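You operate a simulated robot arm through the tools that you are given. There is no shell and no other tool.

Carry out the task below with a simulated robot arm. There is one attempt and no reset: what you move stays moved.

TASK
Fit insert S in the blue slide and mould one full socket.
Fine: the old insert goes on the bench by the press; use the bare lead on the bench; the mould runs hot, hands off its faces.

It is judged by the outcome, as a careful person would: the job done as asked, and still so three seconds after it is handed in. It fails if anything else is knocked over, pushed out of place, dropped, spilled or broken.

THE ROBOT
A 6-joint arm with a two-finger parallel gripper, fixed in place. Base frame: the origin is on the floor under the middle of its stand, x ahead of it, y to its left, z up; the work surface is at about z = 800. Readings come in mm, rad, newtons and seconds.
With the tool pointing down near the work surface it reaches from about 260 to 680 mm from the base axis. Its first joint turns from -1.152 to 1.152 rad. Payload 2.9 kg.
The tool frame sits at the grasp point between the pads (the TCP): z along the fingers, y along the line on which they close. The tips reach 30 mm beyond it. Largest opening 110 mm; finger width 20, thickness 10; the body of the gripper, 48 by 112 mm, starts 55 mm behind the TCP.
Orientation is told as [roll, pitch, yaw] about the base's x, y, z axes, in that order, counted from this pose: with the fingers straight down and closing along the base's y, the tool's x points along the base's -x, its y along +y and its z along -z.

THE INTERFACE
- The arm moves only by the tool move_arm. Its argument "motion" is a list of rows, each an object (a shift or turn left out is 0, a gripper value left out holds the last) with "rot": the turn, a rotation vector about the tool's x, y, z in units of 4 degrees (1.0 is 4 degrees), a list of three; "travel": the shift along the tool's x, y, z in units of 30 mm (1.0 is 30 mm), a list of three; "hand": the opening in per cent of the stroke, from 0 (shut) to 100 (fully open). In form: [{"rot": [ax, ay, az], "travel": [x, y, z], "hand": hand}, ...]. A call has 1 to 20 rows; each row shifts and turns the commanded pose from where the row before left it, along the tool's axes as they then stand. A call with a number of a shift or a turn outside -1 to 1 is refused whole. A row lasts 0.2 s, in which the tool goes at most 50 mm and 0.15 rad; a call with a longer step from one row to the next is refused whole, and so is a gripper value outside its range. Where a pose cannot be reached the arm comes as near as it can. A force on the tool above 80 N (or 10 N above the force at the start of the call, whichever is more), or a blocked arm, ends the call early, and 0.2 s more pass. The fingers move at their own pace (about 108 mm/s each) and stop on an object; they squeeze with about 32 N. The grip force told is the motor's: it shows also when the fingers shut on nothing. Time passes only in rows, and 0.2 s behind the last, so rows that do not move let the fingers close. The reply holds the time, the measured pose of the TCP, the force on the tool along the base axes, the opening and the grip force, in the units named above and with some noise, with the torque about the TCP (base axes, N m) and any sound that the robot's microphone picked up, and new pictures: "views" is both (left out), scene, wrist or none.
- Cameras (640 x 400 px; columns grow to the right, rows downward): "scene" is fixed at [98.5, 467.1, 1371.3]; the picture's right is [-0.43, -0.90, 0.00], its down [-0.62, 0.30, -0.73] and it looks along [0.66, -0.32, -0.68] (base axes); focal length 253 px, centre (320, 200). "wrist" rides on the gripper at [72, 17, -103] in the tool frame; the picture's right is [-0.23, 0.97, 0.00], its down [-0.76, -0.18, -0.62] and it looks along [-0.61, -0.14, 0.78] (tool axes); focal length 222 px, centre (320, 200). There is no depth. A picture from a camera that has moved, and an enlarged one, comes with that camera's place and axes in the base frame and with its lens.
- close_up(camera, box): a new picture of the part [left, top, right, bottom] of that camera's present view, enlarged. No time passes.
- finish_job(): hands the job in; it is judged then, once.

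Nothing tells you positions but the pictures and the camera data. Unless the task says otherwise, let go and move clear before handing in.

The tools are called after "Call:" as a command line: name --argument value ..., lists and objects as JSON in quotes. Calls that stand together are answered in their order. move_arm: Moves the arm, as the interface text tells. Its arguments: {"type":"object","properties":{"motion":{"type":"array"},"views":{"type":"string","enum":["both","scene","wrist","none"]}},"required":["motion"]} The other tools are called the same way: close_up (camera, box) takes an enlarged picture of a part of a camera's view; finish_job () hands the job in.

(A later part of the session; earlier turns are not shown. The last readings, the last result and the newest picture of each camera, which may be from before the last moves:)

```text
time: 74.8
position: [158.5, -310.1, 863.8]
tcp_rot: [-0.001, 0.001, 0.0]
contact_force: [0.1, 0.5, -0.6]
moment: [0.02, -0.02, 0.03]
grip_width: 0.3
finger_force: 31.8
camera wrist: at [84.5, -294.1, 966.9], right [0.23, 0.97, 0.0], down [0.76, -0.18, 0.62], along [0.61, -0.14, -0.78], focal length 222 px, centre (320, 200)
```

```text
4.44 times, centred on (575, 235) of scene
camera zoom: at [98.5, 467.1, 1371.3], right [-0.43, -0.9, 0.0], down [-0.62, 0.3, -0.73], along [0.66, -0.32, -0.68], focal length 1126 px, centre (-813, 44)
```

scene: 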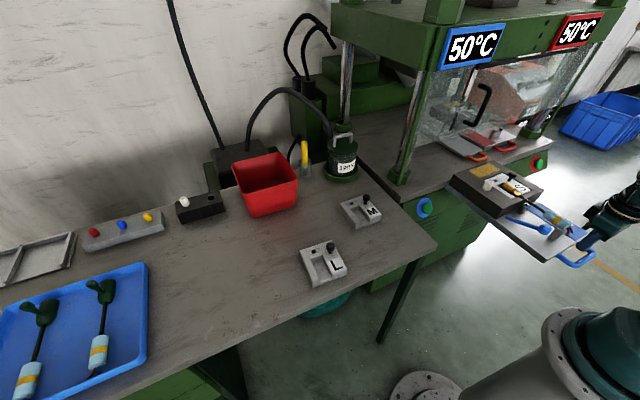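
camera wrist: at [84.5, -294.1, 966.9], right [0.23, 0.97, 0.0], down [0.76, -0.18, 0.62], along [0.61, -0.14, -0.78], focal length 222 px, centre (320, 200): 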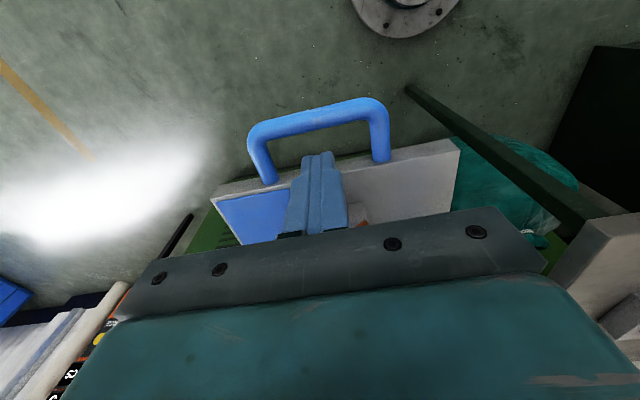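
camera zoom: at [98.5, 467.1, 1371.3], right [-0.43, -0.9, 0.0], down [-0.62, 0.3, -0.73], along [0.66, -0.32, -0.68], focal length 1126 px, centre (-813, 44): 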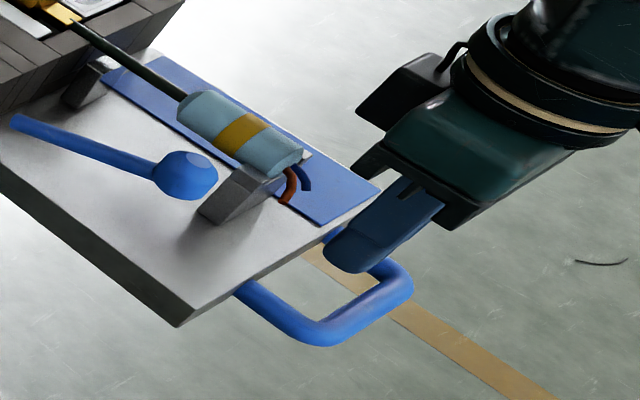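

The fingers fit between bar and plate edge. I'll lower to plate-edge height and make first contact slowly.

Call:
move_arm --motion '[{"travel": [0, 0, 0.4]}, {"travel": [0, 0, 0.2]}, {}, {"travel": [-0.15, 0, 0]}, {"travel": [-0.15, 0, 0]}, {"travel": [-0.1, 0, 0]}, {}]' --views "scene"

Call:
close_up --camera "scene" --box '[530, 190, 620, 280]'

```text
time: 76.4
position: [169.5, -310.0, 845.4]
tcp_rot: [0.002, 0.001, 0.0]
contact_force: [-8.4, 1.7, 0.8]
moment: [0.12, 0.17, 0.05]
grip_width: 0.2
finger_force: 31.9
```

scene: 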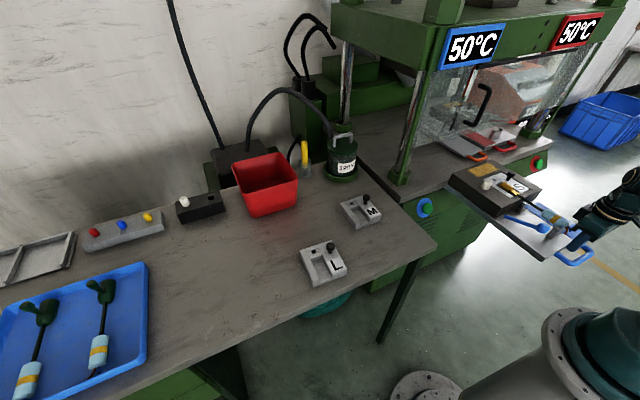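

```text
4.44 times, centred on (575, 235) of scene
camera zoom: at [98.3, 467.1, 1371.3], right [-0.43, -0.9, 0.0], down [-0.62, 0.29, -0.73], along [0.66, -0.32, -0.68], focal length 1126 px, centre (-813, 44)
```

zoom: 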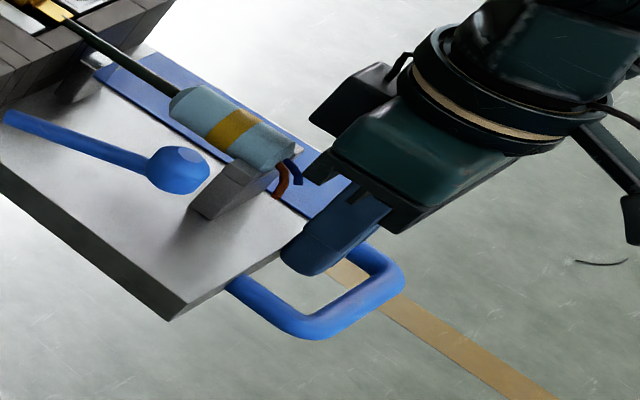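

Contact at 8 N, and the slide starts to move. I'll push steadily and gently so the lead doesn't shift.

Call:
move_arm --motion '[{"travel": [-0.1, 0, 0]}, {"travel": [-0.2, 0, 0]}, {"travel": [-0.25, 0, 0]}, {"travel": [-0.25, 0, 0]}, {"travel": [-0.25, 0, 0]}, {"travel": [-0.25, 0, 0]}, {"travel": [-0.25, 0, 0]}, {"travel": [-0.25, 0, 0]}, {"travel": [-0.25, 0, 0]}, {"travel": [-0.25, 0, 0]}, {"travel": [-0.2, 0, 0]}, {"travel": [-0.1, 0, 0]}, {}]'

Call:
close_up --camera "scene" --box '[470, 140, 600, 260]'

```text
time: 79.2
position: [248.1, -309.1, 847.5]
tcp_rot: [0.0, 0.0, 0.0]
contact_force: [-0.5, 0.0, 0.3]
moment: [0.02, 0.03, 0.02]
grip_width: 0.1
finger_force: 32.0
camera wrist: at [175.6, -294.2, 951.2], right [0.23, 0.97, 0.0], down [0.76, -0.18, 0.62], along [0.61, -0.14, -0.78], focal length 222 px, centre (320, 200)
```

scene: 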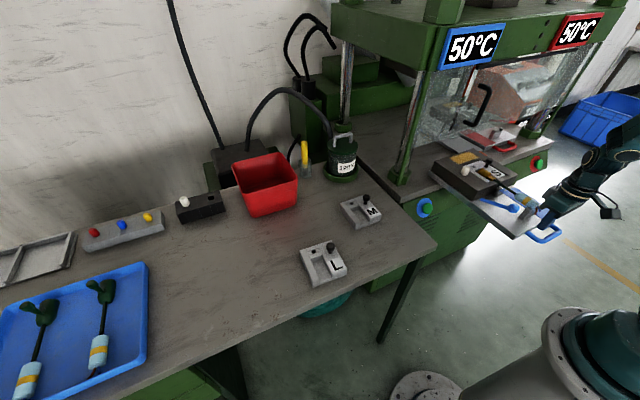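
wrist: 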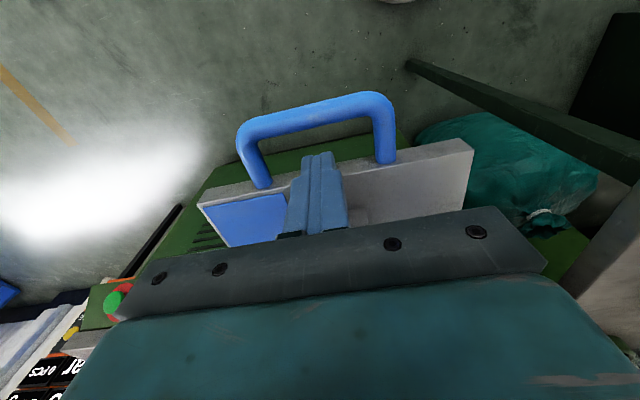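

```text
3.33 times, centred on (535, 200) of scene
camera zoom: at [98.4, 467.1, 1371.3], right [-0.43, -0.9, 0.0], down [-0.62, 0.29, -0.73], along [0.66, -0.32, -0.68], focal length 845 px, centre (-397, 200)
```

zoom: 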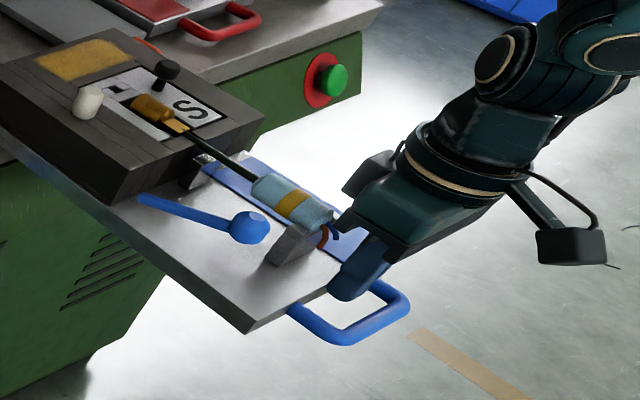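

The slide runs freely and the lead stays in place. I'll continue pushing.

Call:
move_arm --motion '[{"travel": [-0.1, -0.01, 0]}, {"travel": [-0.2, -0.01, 0]}, {"travel": [-0.27, -0.01, 0]}, {"travel": [-0.27, -0.01, 0]}, {"travel": [-0.27, -0.01, 0]}, {"travel": [-0.27, 0, 0]}, {"travel": [-0.27, 0, 0]}, {"travel": [-0.27, 0, 0]}, {"travel": [-0.27, 0, 0]}, {"travel": [-0.27, 0, 0]}, {"travel": [-0.27, 0, 0]}, {"travel": [-0.27, 0, 0]}, {"travel": [-0.27, 0, 0]}, {"travel": [-0.2, 0, 0]}, {"travel": [-0.1, 0, 0]}, {}]'

Call:
close_up --camera "scene" --box '[430, 100, 580, 240]'

```text
time: 82.6
position: [356.2, -311.2, 847.1]
tcp_rot: [0.0, 0.001, 0.0]
contact_force: [-1.0, -0.1, 1.3]
moment: [-0.03, 0.01, -0.01]
grip_width: 0.0
finger_force: 31.5
camera wrist: at [282.7, -296.1, 950.2], right [0.23, 0.97, 0.0], down [0.76, -0.18, 0.62], along [0.61, -0.14, -0.78], focal length 222 px, centre (320, 200)
```

scene: 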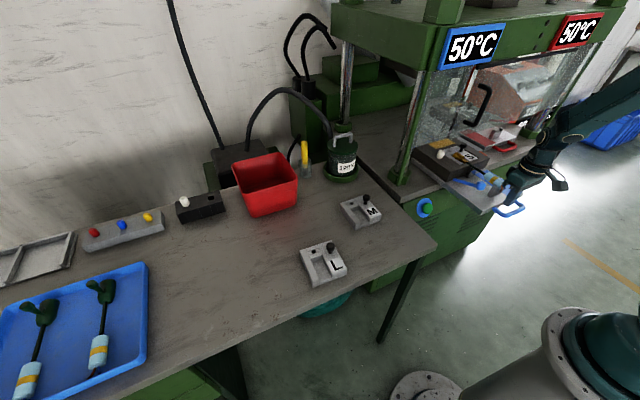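
wrist: 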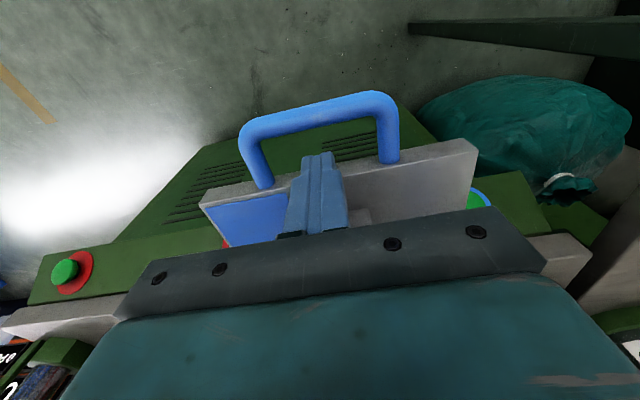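

```text
2.86 times, centred on (505, 170) of scene
camera zoom: at [98.5, 467.1, 1371.3], right [-0.43, -0.9, 0.0], down [-0.62, 0.3, -0.73], along [0.66, -0.32, -0.68], focal length 724 px, centre (-209, 286)
```

zoom: 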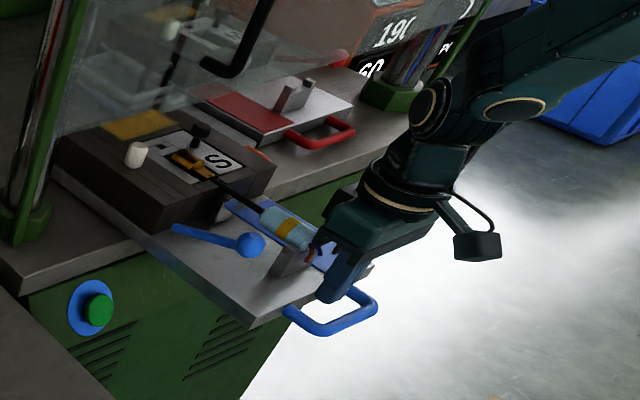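

The mould is reaching the guard. I'll check the height clearance for peg and knob before going on.

Call:
close_up --camera "scene" --box '[430, 110, 510, 180]'

Call:
close_up --camera "scene" --box '[455, 140, 535, 210]'

```text
5.71 times, centred on (470, 145) of scene
camera zoom: at [98.5, 467.1, 1371.3], right [-0.43, -0.9, 0.0], down [-0.62, 0.3, -0.73], along [0.66, -0.32, -0.68], focal length 1448 px, centre (-537, 514)
```

zoom: 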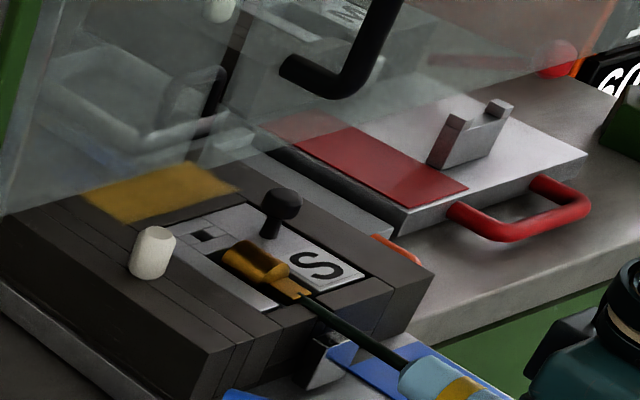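

```text
5.71 times, centred on (495, 175) of scene
camera zoom: at [98.5, 467.1, 1371.3], right [-0.43, -0.9, 0.0], down [-0.62, 0.3, -0.73], along [0.66, -0.32, -0.68], focal length 1448 px, centre (-680, 343)
```

zoom: 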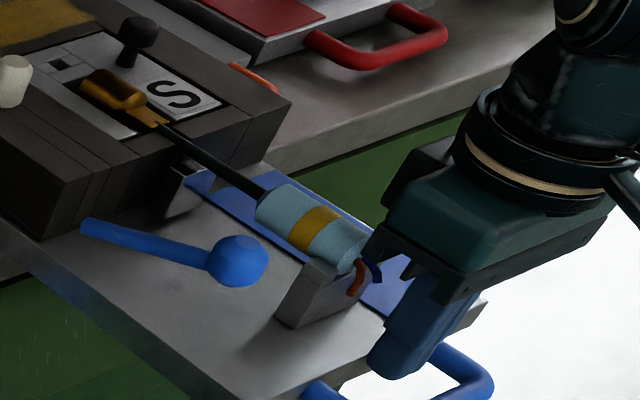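

I need the exact height of the guard's bottom edge. I'll zoom in on where it crosses the mould.

Call:
close_up --camera "scene" --box '[410, 125, 460, 165]'

Call:
close_up --camera "scene" --box '[435, 120, 485, 160]'

Call:
close_up --camera "scene" --box '[470, 105, 540, 150]'

```text
10.00 times, centred on (435, 145) of scene
camera zoom: at [98.5, 467.1, 1371.3], right [-0.43, -0.9, 0.0], down [-0.62, 0.3, -0.73], along [0.66, -0.32, -0.68], focal length 2534 px, centre (-830, 750)
```

zoom: 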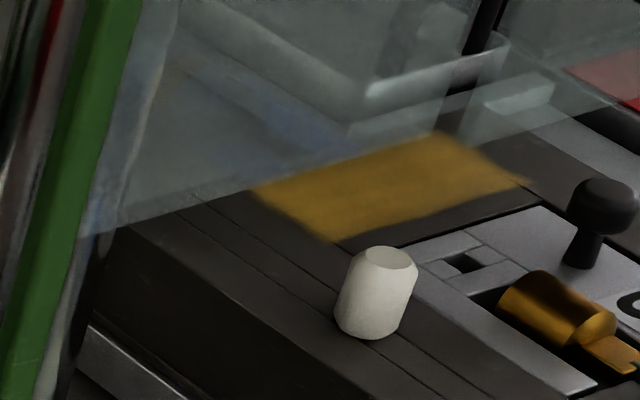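

```text
10.00 times, centred on (460, 140) of scene
camera zoom: at [98.5, 467.1, 1371.3], right [-0.43, -0.9, 0.0], down [-0.62, 0.3, -0.73], along [0.66, -0.32, -0.68], focal length 2534 px, centre (-1080, 800)
```

zoom: 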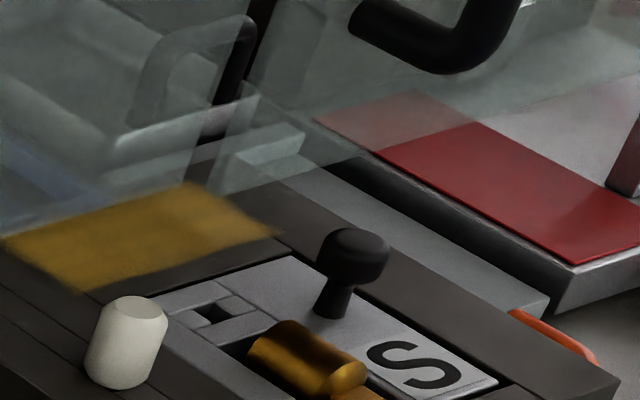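

```text
8.89 times, centred on (505, 128) of scene
camera zoom: at [98.5, 467.1, 1371.3], right [-0.43, -0.9, 0.0], down [-0.62, 0.3, -0.73], along [0.66, -0.32, -0.68], focal length 2252 px, centre (-1324, 844)
```

zoom: 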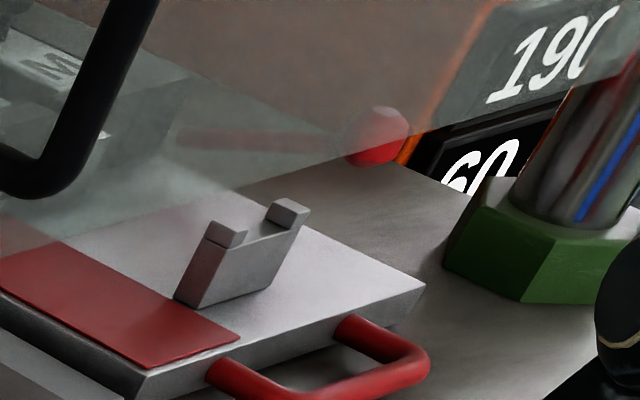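

The guard's lower edge is at z≈943, about 40 mm above the knob, so it clears. For the rest of the push I'll tilt the fingers forward so the gripper body stays clear of the guard.

Call:
move_arm --motion '[{"rot": [0, -1, 0]}, {"rot": [0, -1, 0]}, {"rot": [0, -1, 0]}, {"rot": [0, -1, 0]}, {"rot": [0, -1, 0]}, {"rot": [0, -1, 0]}, {"rot": [0, -1, 0]}, {"travel": [0.047, 0, 0.088]}, {}]'

Call:
close_up --camera "scene" --box '[430, 100, 580, 240]'

```text
time: 84.6
position: [357.5, -311.8, 846.2]
tcp_rot: [-0.004, -0.495, 0.002]
contact_force: [-2.1, 3.9, 22.4]
moment: [0.15, -0.39, 0.04]
grip_width: 0.0
finger_force: 32.2
camera wrist: at [243.6, -295.3, 902.8], right [0.2, 0.97, 0.11], down [0.37, -0.18, 0.91], along [0.91, -0.14, -0.4], focal length 222 px, centre (320, 200)
```

scene: 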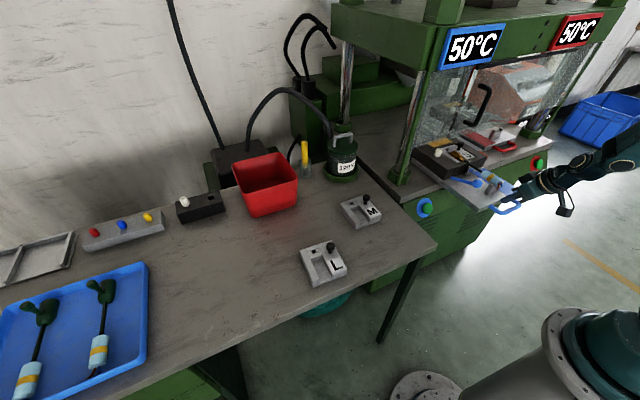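
wrist: 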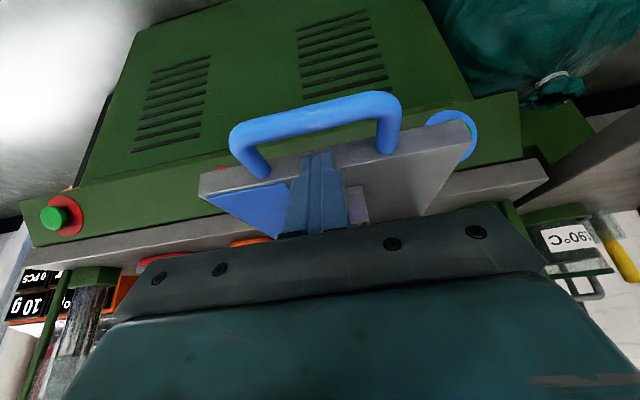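

```text
2.86 times, centred on (505, 170) of scene
camera zoom: at [98.2, 467.4, 1371.3], right [-0.43, -0.9, 0.0], down [-0.62, 0.29, -0.73], along [0.66, -0.32, -0.68], focal length 724 px, centre (-209, 286)
```

zoom: 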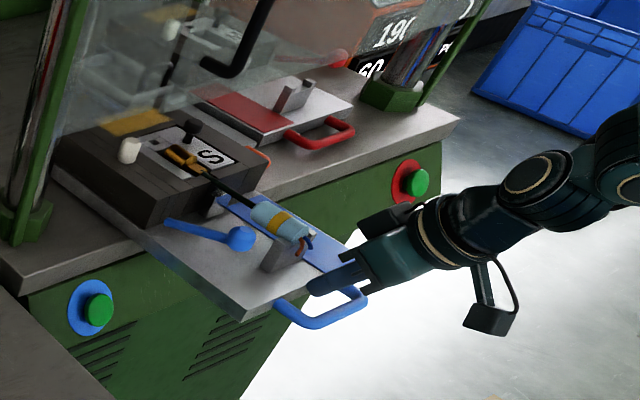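

The tilted fingertip bears on the plate's top edge (22 N downward), which isn't good. I'll lift out and push the handle bar from behind instead, with a smaller tilt.

Call:
move_arm --motion '[{"travel": [-0.1, 0, -0.2]}, {"travel": [-0.3, 0, -0.55]}, {"travel": [-0.3, 0, -0.55]}, {"travel": [-0.25, 0, -0.46]}, {"rot": [0, 1, 0]}, {"rot": [0, 1, 0]}, {"rot": [0, 1, 0]}, {"travel": [0.592, 0, -0.174]}, {"travel": [0.592, 0, -0.174]}, {"travel": [0.592, 0, -0.174]}, {}]'

Call:
close_up --camera "wrist" --box '[180, 20, 460, 210]'

Call:
close_up --camera "scene" --box '[430, 100, 580, 240]'

```text
time: 87.0
position: [300.0, -310.2, 903.1]
tcp_rot: [0.0, -0.279, 0.001]
contact_force: [-0.7, 0.6, -0.6]
moment: [0.03, 0.02, 0.02]
grip_width: 0.1
finger_force: 32.0
camera wrist: at [200.6, -294.8, 982.1], right [0.22, 0.97, 0.06], down [0.56, -0.18, 0.81], along [0.8, -0.14, -0.58], focal length 222 px, centre (320, 200)
```

scene: 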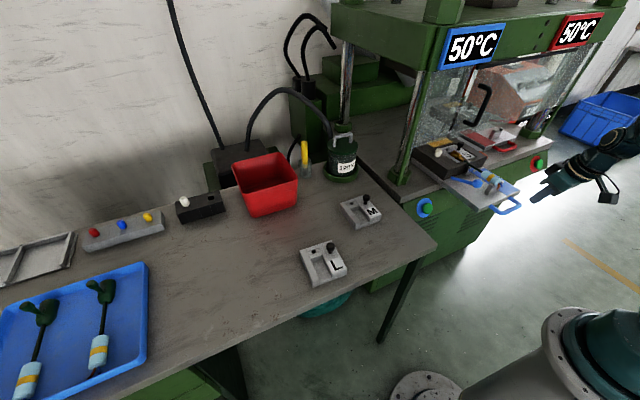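
wrist: 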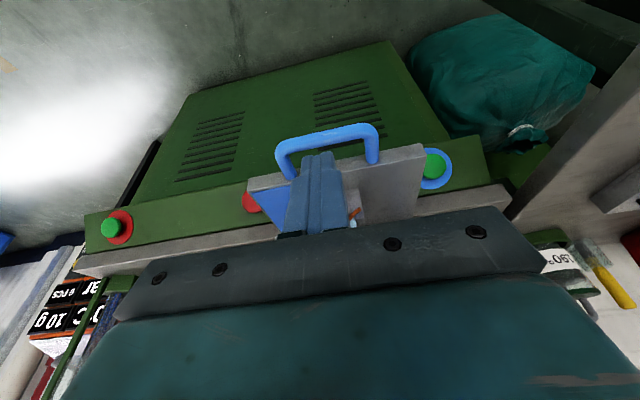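

```text
2.11 times, centred on (320, 115) of wrist
camera zoom: at [200.6, -294.8, 982.1], right [0.22, 0.97, 0.06], down [0.56, -0.18, 0.81], along [0.8, -0.14, -0.58], focal length 468 px, centre (320, 379)
```

zoom: 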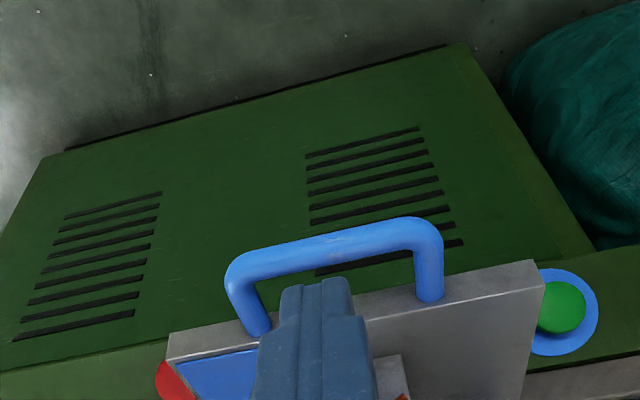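

```text
2.86 times, centred on (505, 170) of scene
camera zoom: at [98.5, 467.1, 1371.3], right [-0.43, -0.9, 0.0], down [-0.62, 0.3, -0.73], along [0.66, -0.32, -0.68], focal length 724 px, centre (-209, 286)
```

zoom: 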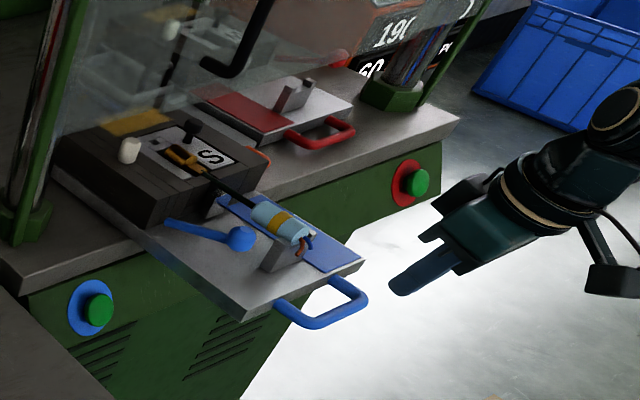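

The handle bar is at x≈333, and I'm lined up behind it. I'll lower and start pushing.

Call:
move_arm --motion '[{"travel": [0.146, 0, 0.4955]}, {"travel": [0.146, 0, 0.4955]}, {"travel": [0.146, 0, 0.4955]}, {"travel": [0.146, 0, 0.4955]}, {}, {"travel": [-0.192, 0, 0.056]}, {"travel": [-0.192, 0, 0.056]}, {}]'

Call:
close_up --camera "scene" --box '[480, 150, 580, 240]'

Call:
close_up --camera "wrist" --box '[180, 20, 460, 210]'

```text
time: 88.8
position: [312.6, -309.4, 841.1]
tcp_rot: [-0.001, -0.279, 0.0]
contact_force: [-0.5, -0.3, 0.0]
moment: [-0.03, 0.02, 0.0]
grip_width: 0.0
finger_force: 32.5
camera wrist: at [213.5, -295.1, 920.9], right [0.22, 0.97, 0.06], down [0.56, -0.18, 0.81], along [0.8, -0.14, -0.58], focal length 222 px, centre (320, 200)
```

scene: 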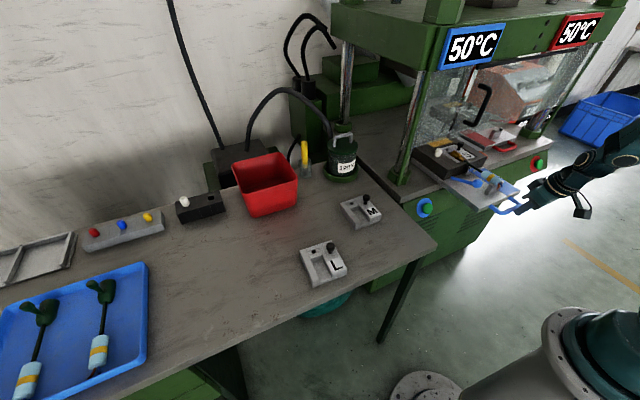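
wrist: 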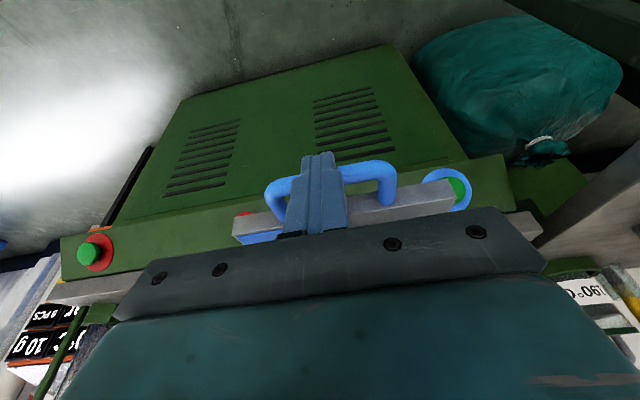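

```text
4.44 times, centred on (530, 195) of scene
camera zoom: at [98.5, 467.1, 1371.3], right [-0.43, -0.9, 0.0], down [-0.62, 0.3, -0.73], along [0.66, -0.32, -0.68], focal length 1126 px, centre (-613, 222)
```

zoom: 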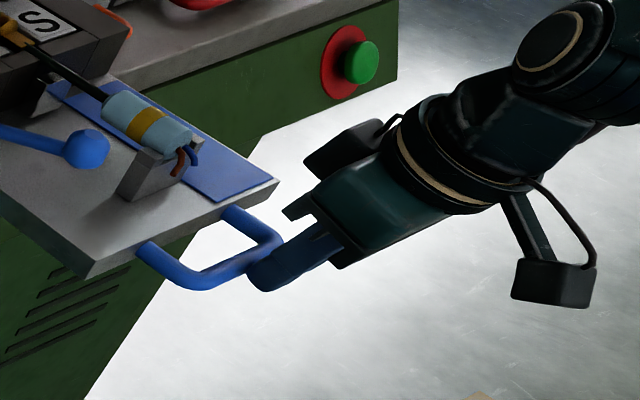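

```text
2.11 times, centred on (320, 115) of wrist
camera zoom: at [213.5, -295.1, 920.9], right [0.22, 0.97, 0.06], down [0.56, -0.18, 0.81], along [0.8, -0.14, -0.58], focal length 468 px, centre (320, 379)
```

zoom: 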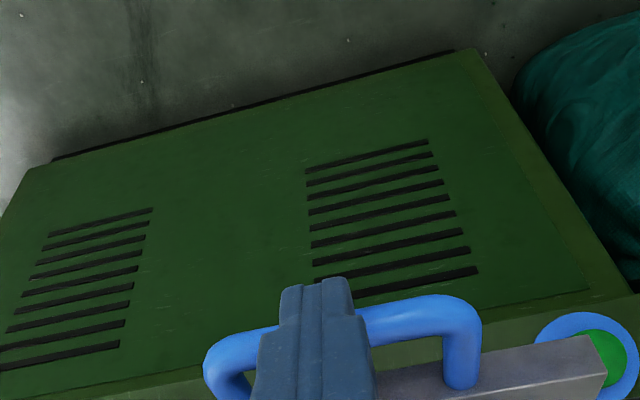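

The finger is at the bar. Now I'll push in stages.

Call:
move_arm --motion '[{"travel": [-0.15, 0, 0.043]}, {"travel": [-0.25, 0, 0.072]}, {"travel": [-0.288, 0, 0.083]}, {"travel": [-0.288, 0, 0.083]}, {"travel": [-0.288, 0, 0.083]}, {"travel": [-0.288, 0, 0.083]}, {"travel": [-0.288, 0, 0.083]}, {"travel": [-0.288, 0, 0.083]}, {"travel": [-0.288, 0, 0.083]}, {"travel": [-0.288, 0, 0.083]}, {"travel": [-0.2, 0, 0.058]}, {"travel": [-0.1, 0, 0.029]}, {}]'

Call:
close_up --camera "scene" --box '[420, 100, 570, 230]'

```text
time: 91.6
position: [405.5, -309.7, 841.8]
tcp_rot: [0.0, -0.278, -0.001]
contact_force: [-0.1, -0.7, 0.3]
moment: [-0.01, -0.01, -0.01]
grip_width: 0.0
finger_force: 32.3
camera wrist: at [307.0, -294.6, 920.7], right [0.22, 0.97, 0.06], down [0.56, -0.18, 0.81], along [0.8, -0.14, -0.58], focal length 222 px, centre (320, 200)
```

scene: 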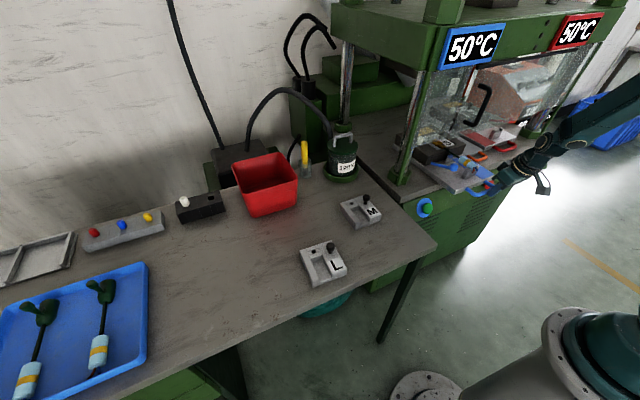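
wrist: 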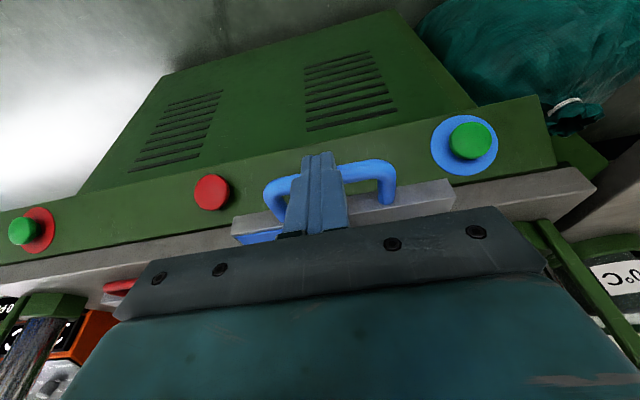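

```text
3.08 times, centred on (495, 165) of scene
camera zoom: at [98.5, 467.1, 1371.3], right [-0.43, -0.9, 0.0], down [-0.62, 0.3, -0.73], along [0.66, -0.32, -0.68], focal length 780 px, centre (-218, 308)
```

zoom: 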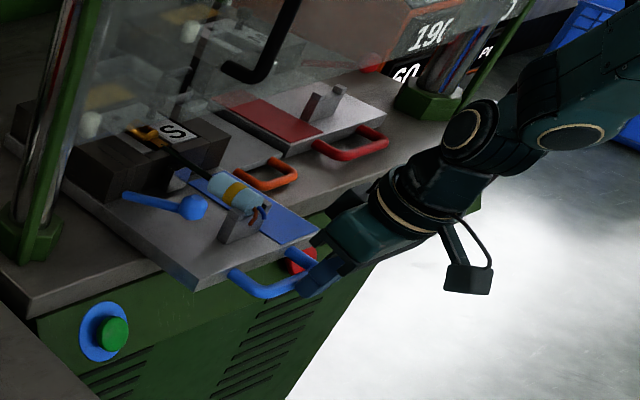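

Good progress, and the lead is still in place. I'll keep pushing in shorter stages, watching the force and the guard clearance.

Call:
move_arm --motion '[{"travel": [-0.17, 0, -0.02]}, {"travel": [-0.25, 0, 0.072]}, {"travel": [-0.288, 0, 0.083]}, {"travel": [-0.288, 0, 0.083]}, {"travel": [-0.288, 0, 0.083]}, {"travel": [-0.288, 0, 0.083]}, {"travel": [-0.288, 0, 0.083]}, {"travel": [-0.288, 0, 0.083]}, {"travel": [-0.288, 0, 0.083]}, {"travel": [-0.2, 0, 0.058]}, {"travel": [-0.1, 0, 0.029]}, {}]'

Call:
close_up --camera "scene" --box '[420, 90, 560, 210]'

```text
time: 94.2
position: [490.3, -310.8, 845.2]
tcp_rot: [0.0, -0.278, -0.001]
contact_force: [-1.3, -0.5, 3.9]
moment: [-0.03, -0.04, 0.0]
grip_width: 0.0
finger_force: 32.4
camera wrist: at [390.8, -296.2, 923.5], right [0.22, 0.97, 0.06], down [0.56, -0.18, 0.81], along [0.8, -0.14, -0.58], focal length 222 px, centre (320, 200)
```

scene: 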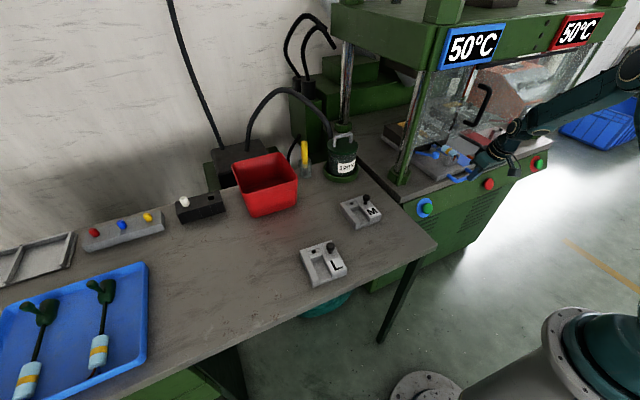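
wrist: 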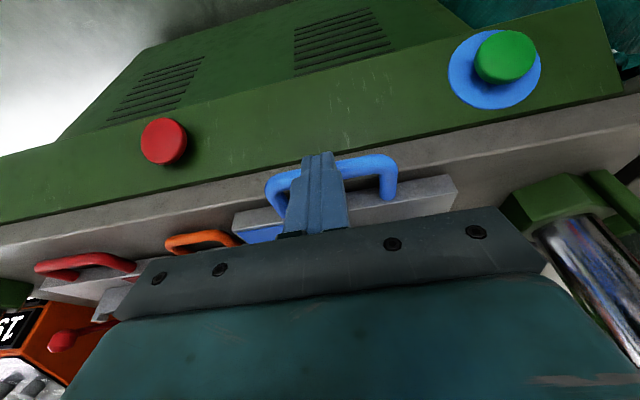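

```text
3.33 times, centred on (490, 150) of scene
camera zoom: at [98.4, 467.1, 1371.3], right [-0.43, -0.9, 0.0], down [-0.62, 0.29, -0.73], along [0.66, -0.32, -0.68], focal length 845 px, centre (-247, 367)
```

zoom: 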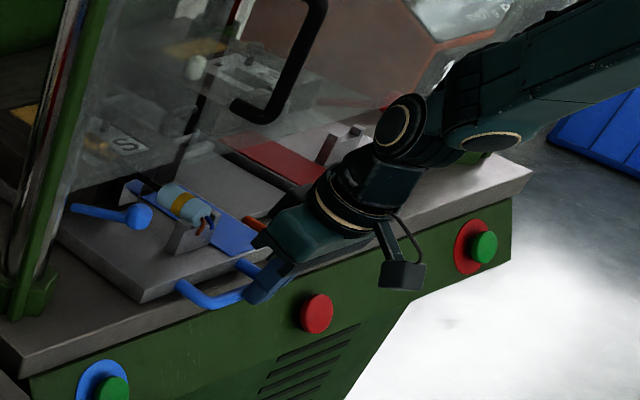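

Nearly in. The final stretch goes slowly until it stops.

Call:
move_arm --motion '[{"travel": [-0.12, 0, 0.034]}, {"travel": [-0.2, 0, 0.058]}, {"travel": [-0.2, 0, 0.058]}, {"travel": [-0.2, 0, 0.058]}, {"travel": [-0.2, 0, 0.058]}, {"travel": [-0.2, 0, 0.058]}, {"travel": [-0.15, 0, 0.043]}, {"travel": [-0.1, 0, 0.029]}, {}]'

Call:
close_up --camera "scene" --box '[410, 90, 550, 210]'

```text
time: 96.2
position: [531.8, -310.7, 842.2]
tcp_rot: [0.0, -0.278, 0.0]
contact_force: [0.3, 0.6, -0.4]
moment: [0.01, -0.03, 0.02]
grip_width: 0.0
finger_force: 32.4
camera wrist: at [433.2, -295.5, 922.5], right [0.22, 0.97, 0.06], down [0.56, -0.18, 0.81], along [0.8, -0.14, -0.58], focal length 222 px, centre (320, 200)
```

scene: 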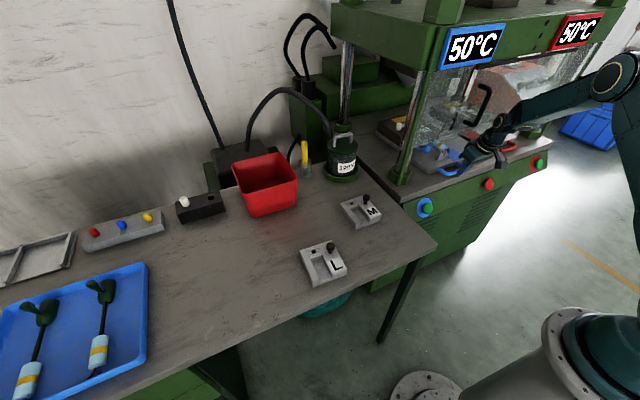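
wrist: 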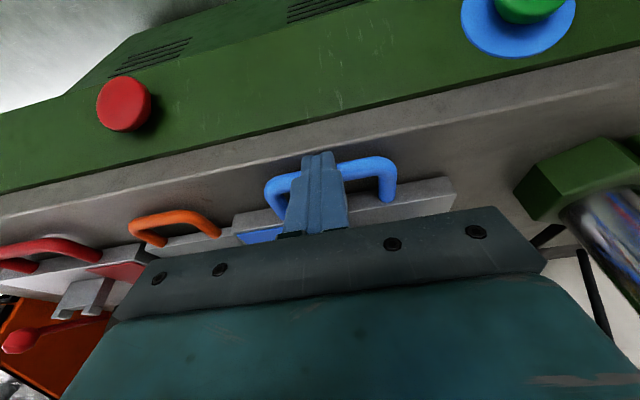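

```text
3.33 times, centred on (480, 150) of scene
camera zoom: at [98.5, 467.1, 1371.3], right [-0.43, -0.9, 0.0], down [-0.62, 0.3, -0.73], along [0.66, -0.32, -0.68], focal length 845 px, centre (-213, 367)
```

zoom: 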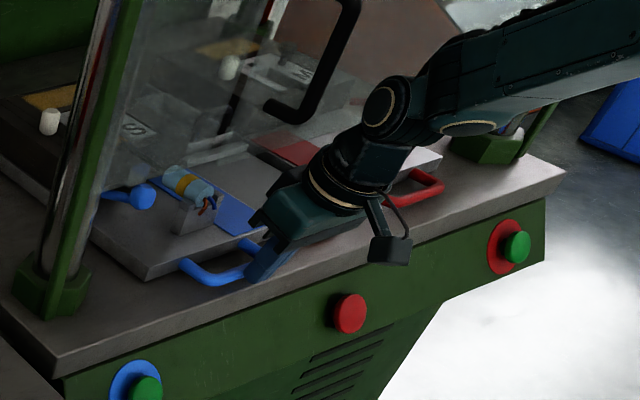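

About 15–25 mm to go, judging by the neighbouring handles. I'll push until it bottoms out.

Call:
move_arm --motion '[{"travel": [-0.1, 0, 0.029]}, {"travel": [-0.12, 0, 0.034]}, {"travel": [-0.12, 0, 0.034]}, {"travel": [-0.12, 0, 0.034]}, {}]' --views "none"

Call:
move_arm --motion '[{"travel": [-0.1, 0, 0.029]}, {"travel": [-0.1, 0, 0.029]}, {}]' --views "none"

Call:
move_arm --motion '[{"travel": [-0.1, 0, 0.029]}, {"travel": [-0.1, 0, 0.029]}, {}]'

Call:
close_up --camera "scene" --box '[410, 90, 550, 210]'

```text
time: 97.4
position: [545.9, -310.3, 844.0]
tcp_rot: [0.0, -0.28, 0.0]
contact_force: [-0.4, -0.2, -0.2]
moment: [0.01, -0.01, -0.02]
grip_width: 0.0
finger_force: 31.7
```

```text
time: 98.2
position: [551.5, -311.4, 843.3]
tcp_rot: [0.001, -0.276, 0.0]
contact_force: [-6.0, -0.1, 3.7]
moment: [0.0, 0.09, 0.08]
grip_width: 0.1
finger_force: 32.5
```

```text
time: 99.0
position: [553.0, -311.7, 843.6]
tcp_rot: [0.005, -0.263, -0.007]
contact_force: [-62.0, 5.8, 36.6]
moment: [-0.73, 1.02, 0.67]
grip_width: 0.0
finger_force: 31.9
camera wrist: at [455.2, -296.0, 924.3], right [0.22, 0.97, 0.06], down [0.57, -0.18, 0.8], along [0.79, -0.14, -0.6], focal length 222 px, centre (320, 200)
```

scene: 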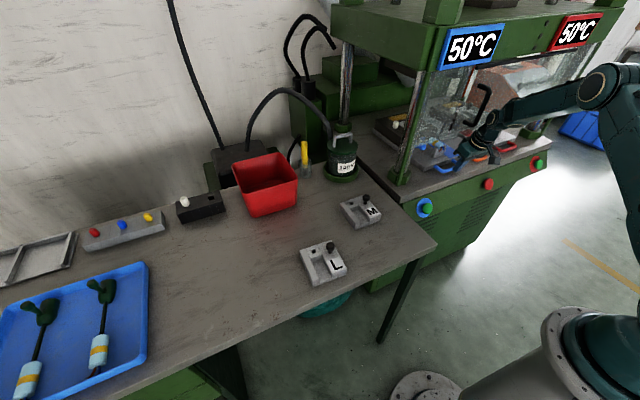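
wrist: 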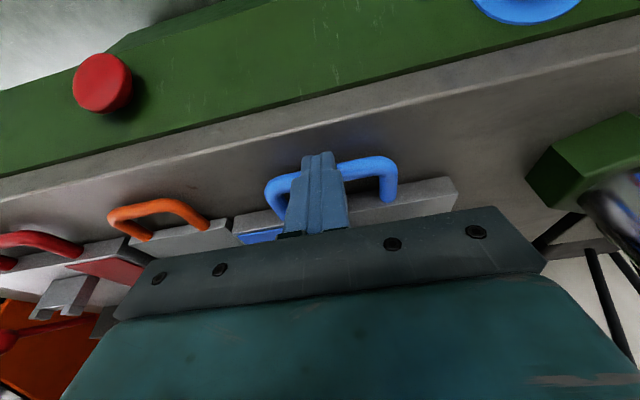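

```text
3.33 times, centred on (480, 150) of scene
camera zoom: at [96.4, 467.6, 1371.3], right [-0.43, -0.9, 0.0], down [-0.62, 0.29, -0.73], along [0.66, -0.32, -0.68], focal length 845 px, centre (-213, 367)
```

zoom: 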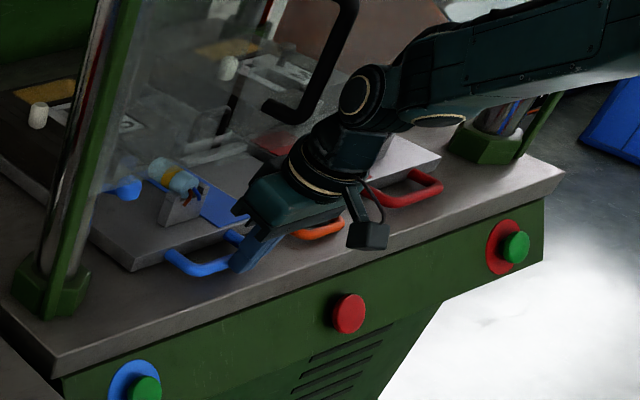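

The slide has bottomed out (62 N at x≈553, level with the red slide). I'll back off and rise clear, then inspect.

Call:
move_arm --motion '[{"travel": [0.1, 0, -0.03]}, {"travel": [0.3, 0, -0.09]}, {"travel": [0.4, 0, -0.12]}, {"travel": [0.5, 0, -0.5]}, {"travel": [0.5, 0, -0.8]}, {"travel": [0.5, 0, -0.9]}, {"rot": [0, 1, 0], "travel": [0.5, 0, -0.9]}, {"rot": [0, 1, 0], "travel": [0.5, 0, -0.9]}, {"rot": [0, 1, 0], "travel": [0.5, 0, -0.5]}, {"rot": [0, 1, 0]}, {}]'

Call:
close_up --camera "scene" --box '[380, 90, 500, 190]'

Call:
close_up --camera "scene" --box '[385, 105, 445, 155]'

```text
time: 101.4
position: [414.1, -311.2, 953.5]
tcp_rot: [0.0, 0.0, 0.0]
contact_force: [-0.1, 0.3, 0.4]
moment: [0.02, 0.0, 0.06]
grip_width: 0.1
finger_force: 31.3
camera wrist: at [340.7, -294.6, 1056.1], right [0.23, 0.97, 0.0], down [0.76, -0.18, 0.62], along [0.61, -0.14, -0.78], focal length 222 px, centre (320, 200)
```

scene: 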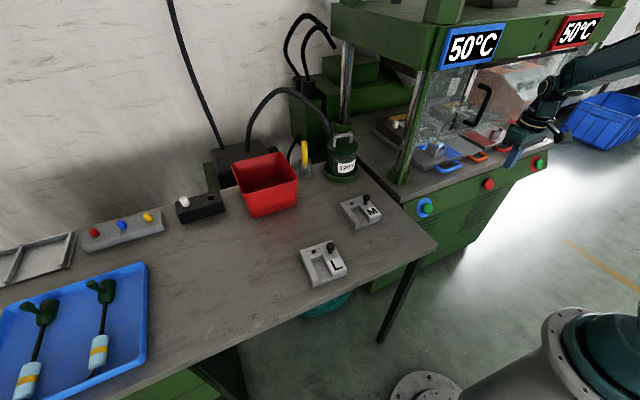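
wrist: 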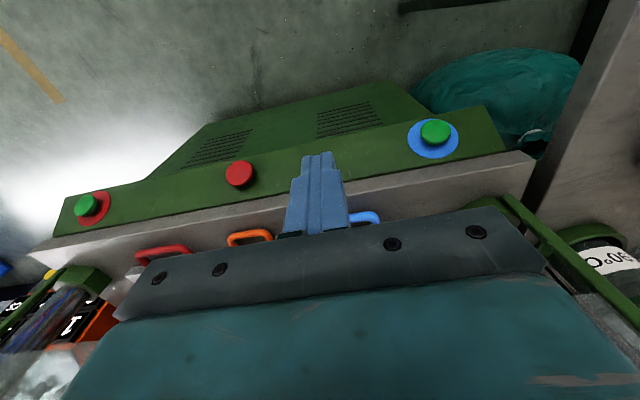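

```text
4.00 times, centred on (440, 140) of scene
camera zoom: at [98.5, 467.1, 1371.3], right [-0.43, -0.9, 0.0], down [-0.62, 0.3, -0.73], along [0.66, -0.32, -0.68], focal length 1014 px, centre (-160, 440)
```

zoom: 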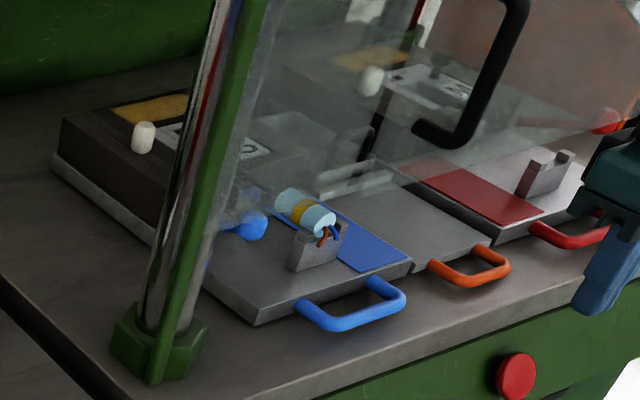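

```text
8.00 times, centred on (415, 130) of scene
camera zoom: at [98.5, 467.1, 1371.3], right [-0.43, -0.9, 0.0], down [-0.62, 0.3, -0.73], along [0.66, -0.32, -0.68], focal length 2027 px, centre (-440, 760)
```

zoom: 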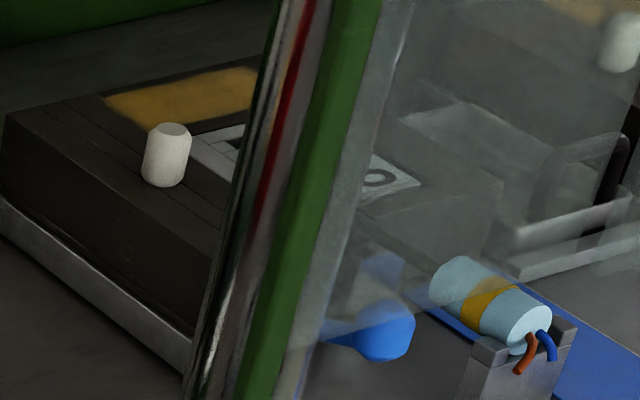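

The slide is home, level with its neighbours, and the lead still lies in its cradle. The blue-ringed green button cap is near (506,-153,732); I'll move in front of it.

Call:
move_arm --motion '[{"travel": [-0.3, 0.88, 0]}, {"travel": [-0.3, 0.88, 0]}, {"travel": [-0.3, 0.88, 0]}, {"travel": [-0.3, 0.88, 0]}, {"travel": [-0.3, 0.88, 0]}, {"travel": [-0.2, 0.87, 0]}, {"travel": [0, 0, 0.6]}, {"travel": [0, 0, 0.9]}, {"travel": [0, 0, 0.9]}, {"travel": [0, 0, 0.9]}, {"travel": [0, 0, 0.6]}, {}]'

Call:
close_up --camera "wrist" --box '[220, 40, 420, 200]'

Call:
close_up --camera "scene" --box '[380, 140, 500, 240]'

```text
time: 104.0
position: [465.1, -150.9, 833.6]
tcp_rot: [-0.001, 0.0, -0.001]
contact_force: [-0.1, -0.5, 0.1]
moment: [-0.02, 0.02, -0.01]
grip_width: 0.0
finger_force: 32.1
camera wrist: at [392.1, -135.7, 937.8], right [0.23, 0.97, 0.0], down [0.76, -0.18, 0.62], along [0.61, -0.14, -0.78], focal length 222 px, centre (320, 200)
```

scene: 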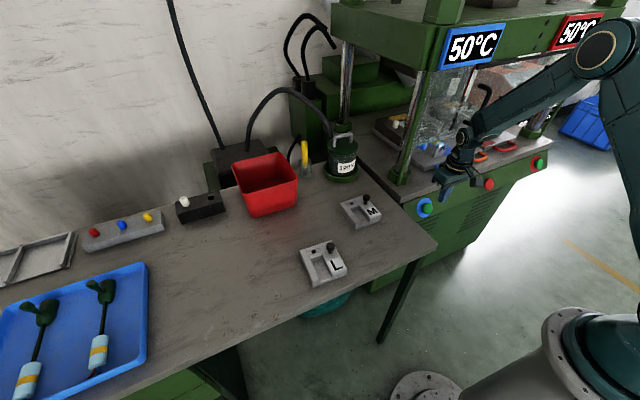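
wrist: 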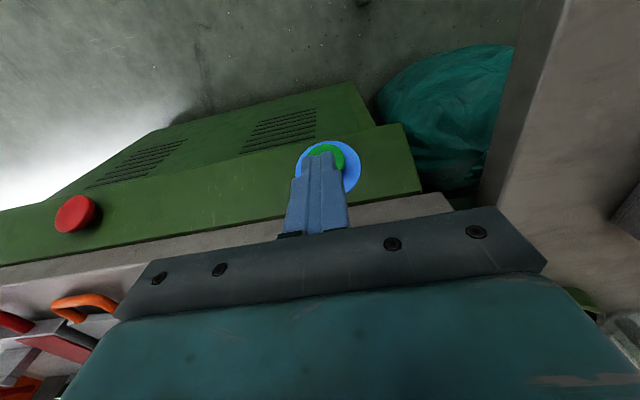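

```text
2.50 times, centred on (320, 120) of wrist
camera zoom: at [392.1, -135.7, 937.8], right [0.23, 0.97, 0.0], down [0.76, -0.18, 0.62], along [0.61, -0.14, -0.78], focal length 555 px, centre (320, 400)
```

zoom: 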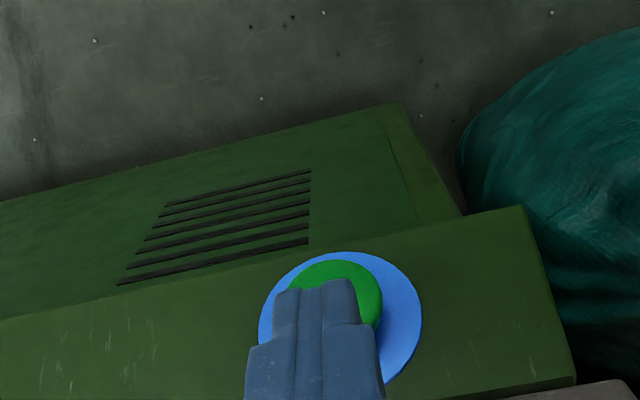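

```text
4.00 times, centred on (440, 190) of scene
camera zoom: at [98.5, 467.1, 1371.3], right [-0.43, -0.9, 0.0], down [-0.62, 0.3, -0.73], along [0.66, -0.32, -0.68], focal length 1014 px, centre (-160, 240)
```

zoom: 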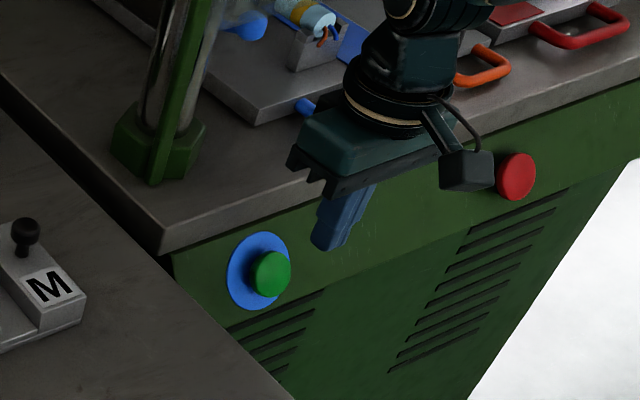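

The cap is large (about 40 mm across). I'll tilt the fingers forward so the gripper body stays away from the table edge, and lower to the button's height.

Call:
move_arm --motion '[{"rot": [0, -1, 0]}, {"rot": [0, -1, 0]}, {"rot": [0, -1, 0]}, {"rot": [0, -1, 0]}, {"rot": [0, -1, 0]}, {"rot": [0, -1, 0]}, {"rot": [0, -1, 0]}, {"travel": [0.327, -0.025, 0.615]}, {"travel": [0.327, -0.025, 0.615]}, {"travel": [0.327, -0.025, 0.615]}, {"travel": [0.327, -0.025, 0.615]}, {}]'

Call:
close_up --camera "scene" --box '[380, 140, 500, 240]'

Call:
close_up --camera "wrist" --box '[220, 40, 420, 200]'

```text
time: 106.6
position: [462.8, -155.9, 753.1]
tcp_rot: [-0.001, -0.489, 0.001]
contact_force: [1.5, -0.4, 0.4]
moment: [0.02, 0.01, 0.0]
grip_width: 0.1
finger_force: 31.9
camera wrist: at [350.6, -140.3, 809.6], right [0.2, 0.97, 0.11], down [0.38, -0.18, 0.91], along [0.9, -0.14, -0.41], focal length 222 px, centre (320, 200)
```

scene: 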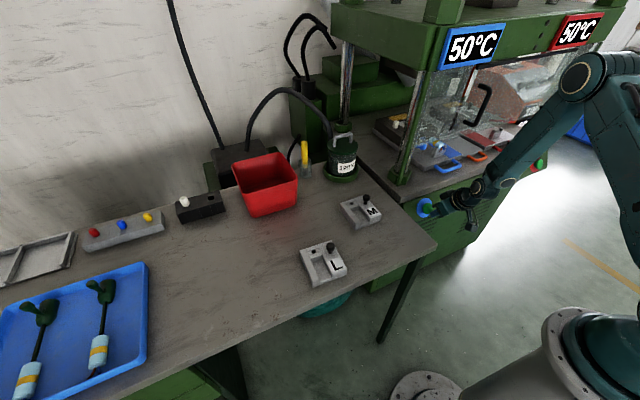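
wrist: 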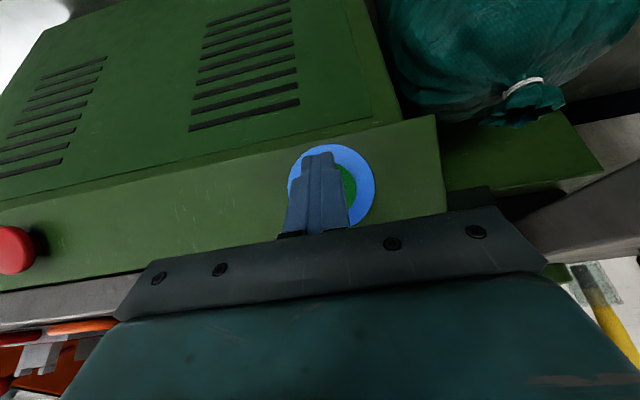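

```text
4.00 times, centred on (440, 190) of scene
camera zoom: at [98.5, 467.1, 1371.3], right [-0.43, -0.9, 0.0], down [-0.62, 0.3, -0.73], along [0.66, -0.32, -0.68], focal length 1014 px, centre (-160, 240)
```

zoom: 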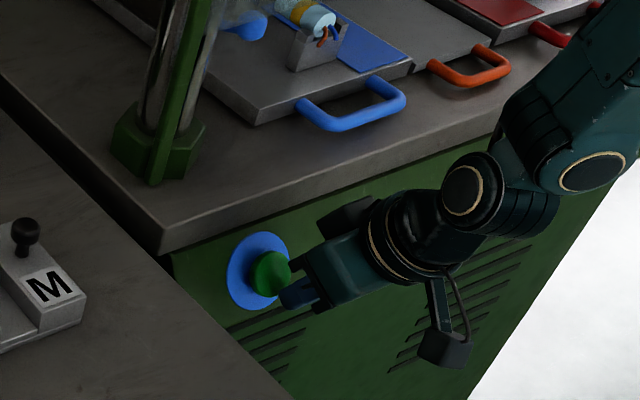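

```text
2.50 times, centred on (320, 120) of wrist
camera zoom: at [350.6, -140.3, 809.6], right [0.2, 0.97, 0.11], down [0.38, -0.18, 0.91], along [0.9, -0.14, -0.41], focal length 555 px, centre (320, 400)
```

zoom: 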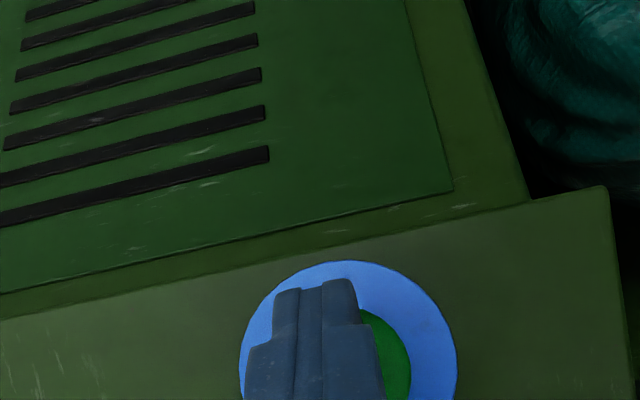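

The fingertip is in front of the cap. I'll creep forward to first contact.

Call:
move_arm --motion '[{"travel": [-0.15, 0.13, 0.08]}, {"travel": [-0.15, 0, 0.08]}, {}]' --views "none"

Call:
move_arm --motion '[{"travel": [-0.088, 0, 0.047]}, {}]' --views "none"

```text
time: 107.4
position: [474.5, -152.4, 752.8]
tcp_rot: [-0.001, -0.486, -0.001]
contact_force: [-2.9, 1.0, -1.5]
moment: [0.0, 0.03, -0.02]
grip_width: 0.0
finger_force: 32.0
```

```text
time: 108.0
position: [476.2, -151.4, 752.6]
tcp_rot: [0.001, -0.489, 0.0]
contact_force: [-4.7, 0.6, -0.7]
moment: [-0.01, 0.09, -0.01]
grip_width: 0.0
finger_force: 31.9
heard: click
```

A click: the button has been pressed. I'll release it and watch the press.

Call:
move_arm --motion '[{"travel": [0.2, 0, -0.1]}, {}]'

```text
time: 108.6
position: [471.2, -153.6, 751.5]
tcp_rot: [0.0, -0.488, 0.0]
contact_force: [-0.6, -0.2, 0.7]
moment: [0.02, -0.02, -0.01]
grip_width: 0.0
finger_force: 31.8
camera wrist: at [357.9, -136.9, 809.3], right [0.2, 0.97, 0.11], down [0.38, -0.18, 0.91], along [0.9, -0.14, -0.4], focal length 222 px, centre (320, 200)
```

scene: 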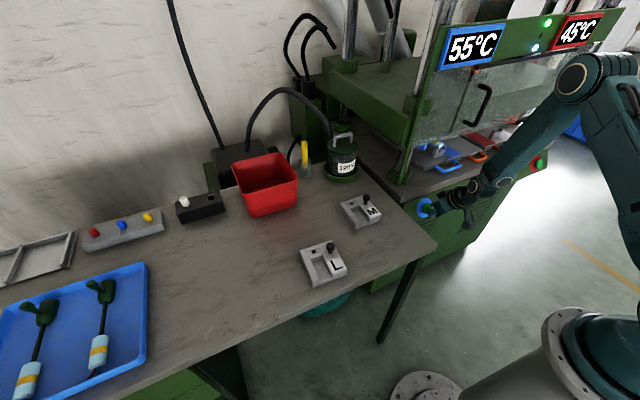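
wrist: 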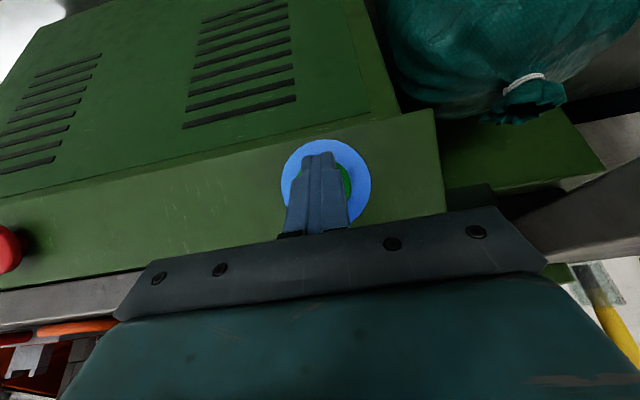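

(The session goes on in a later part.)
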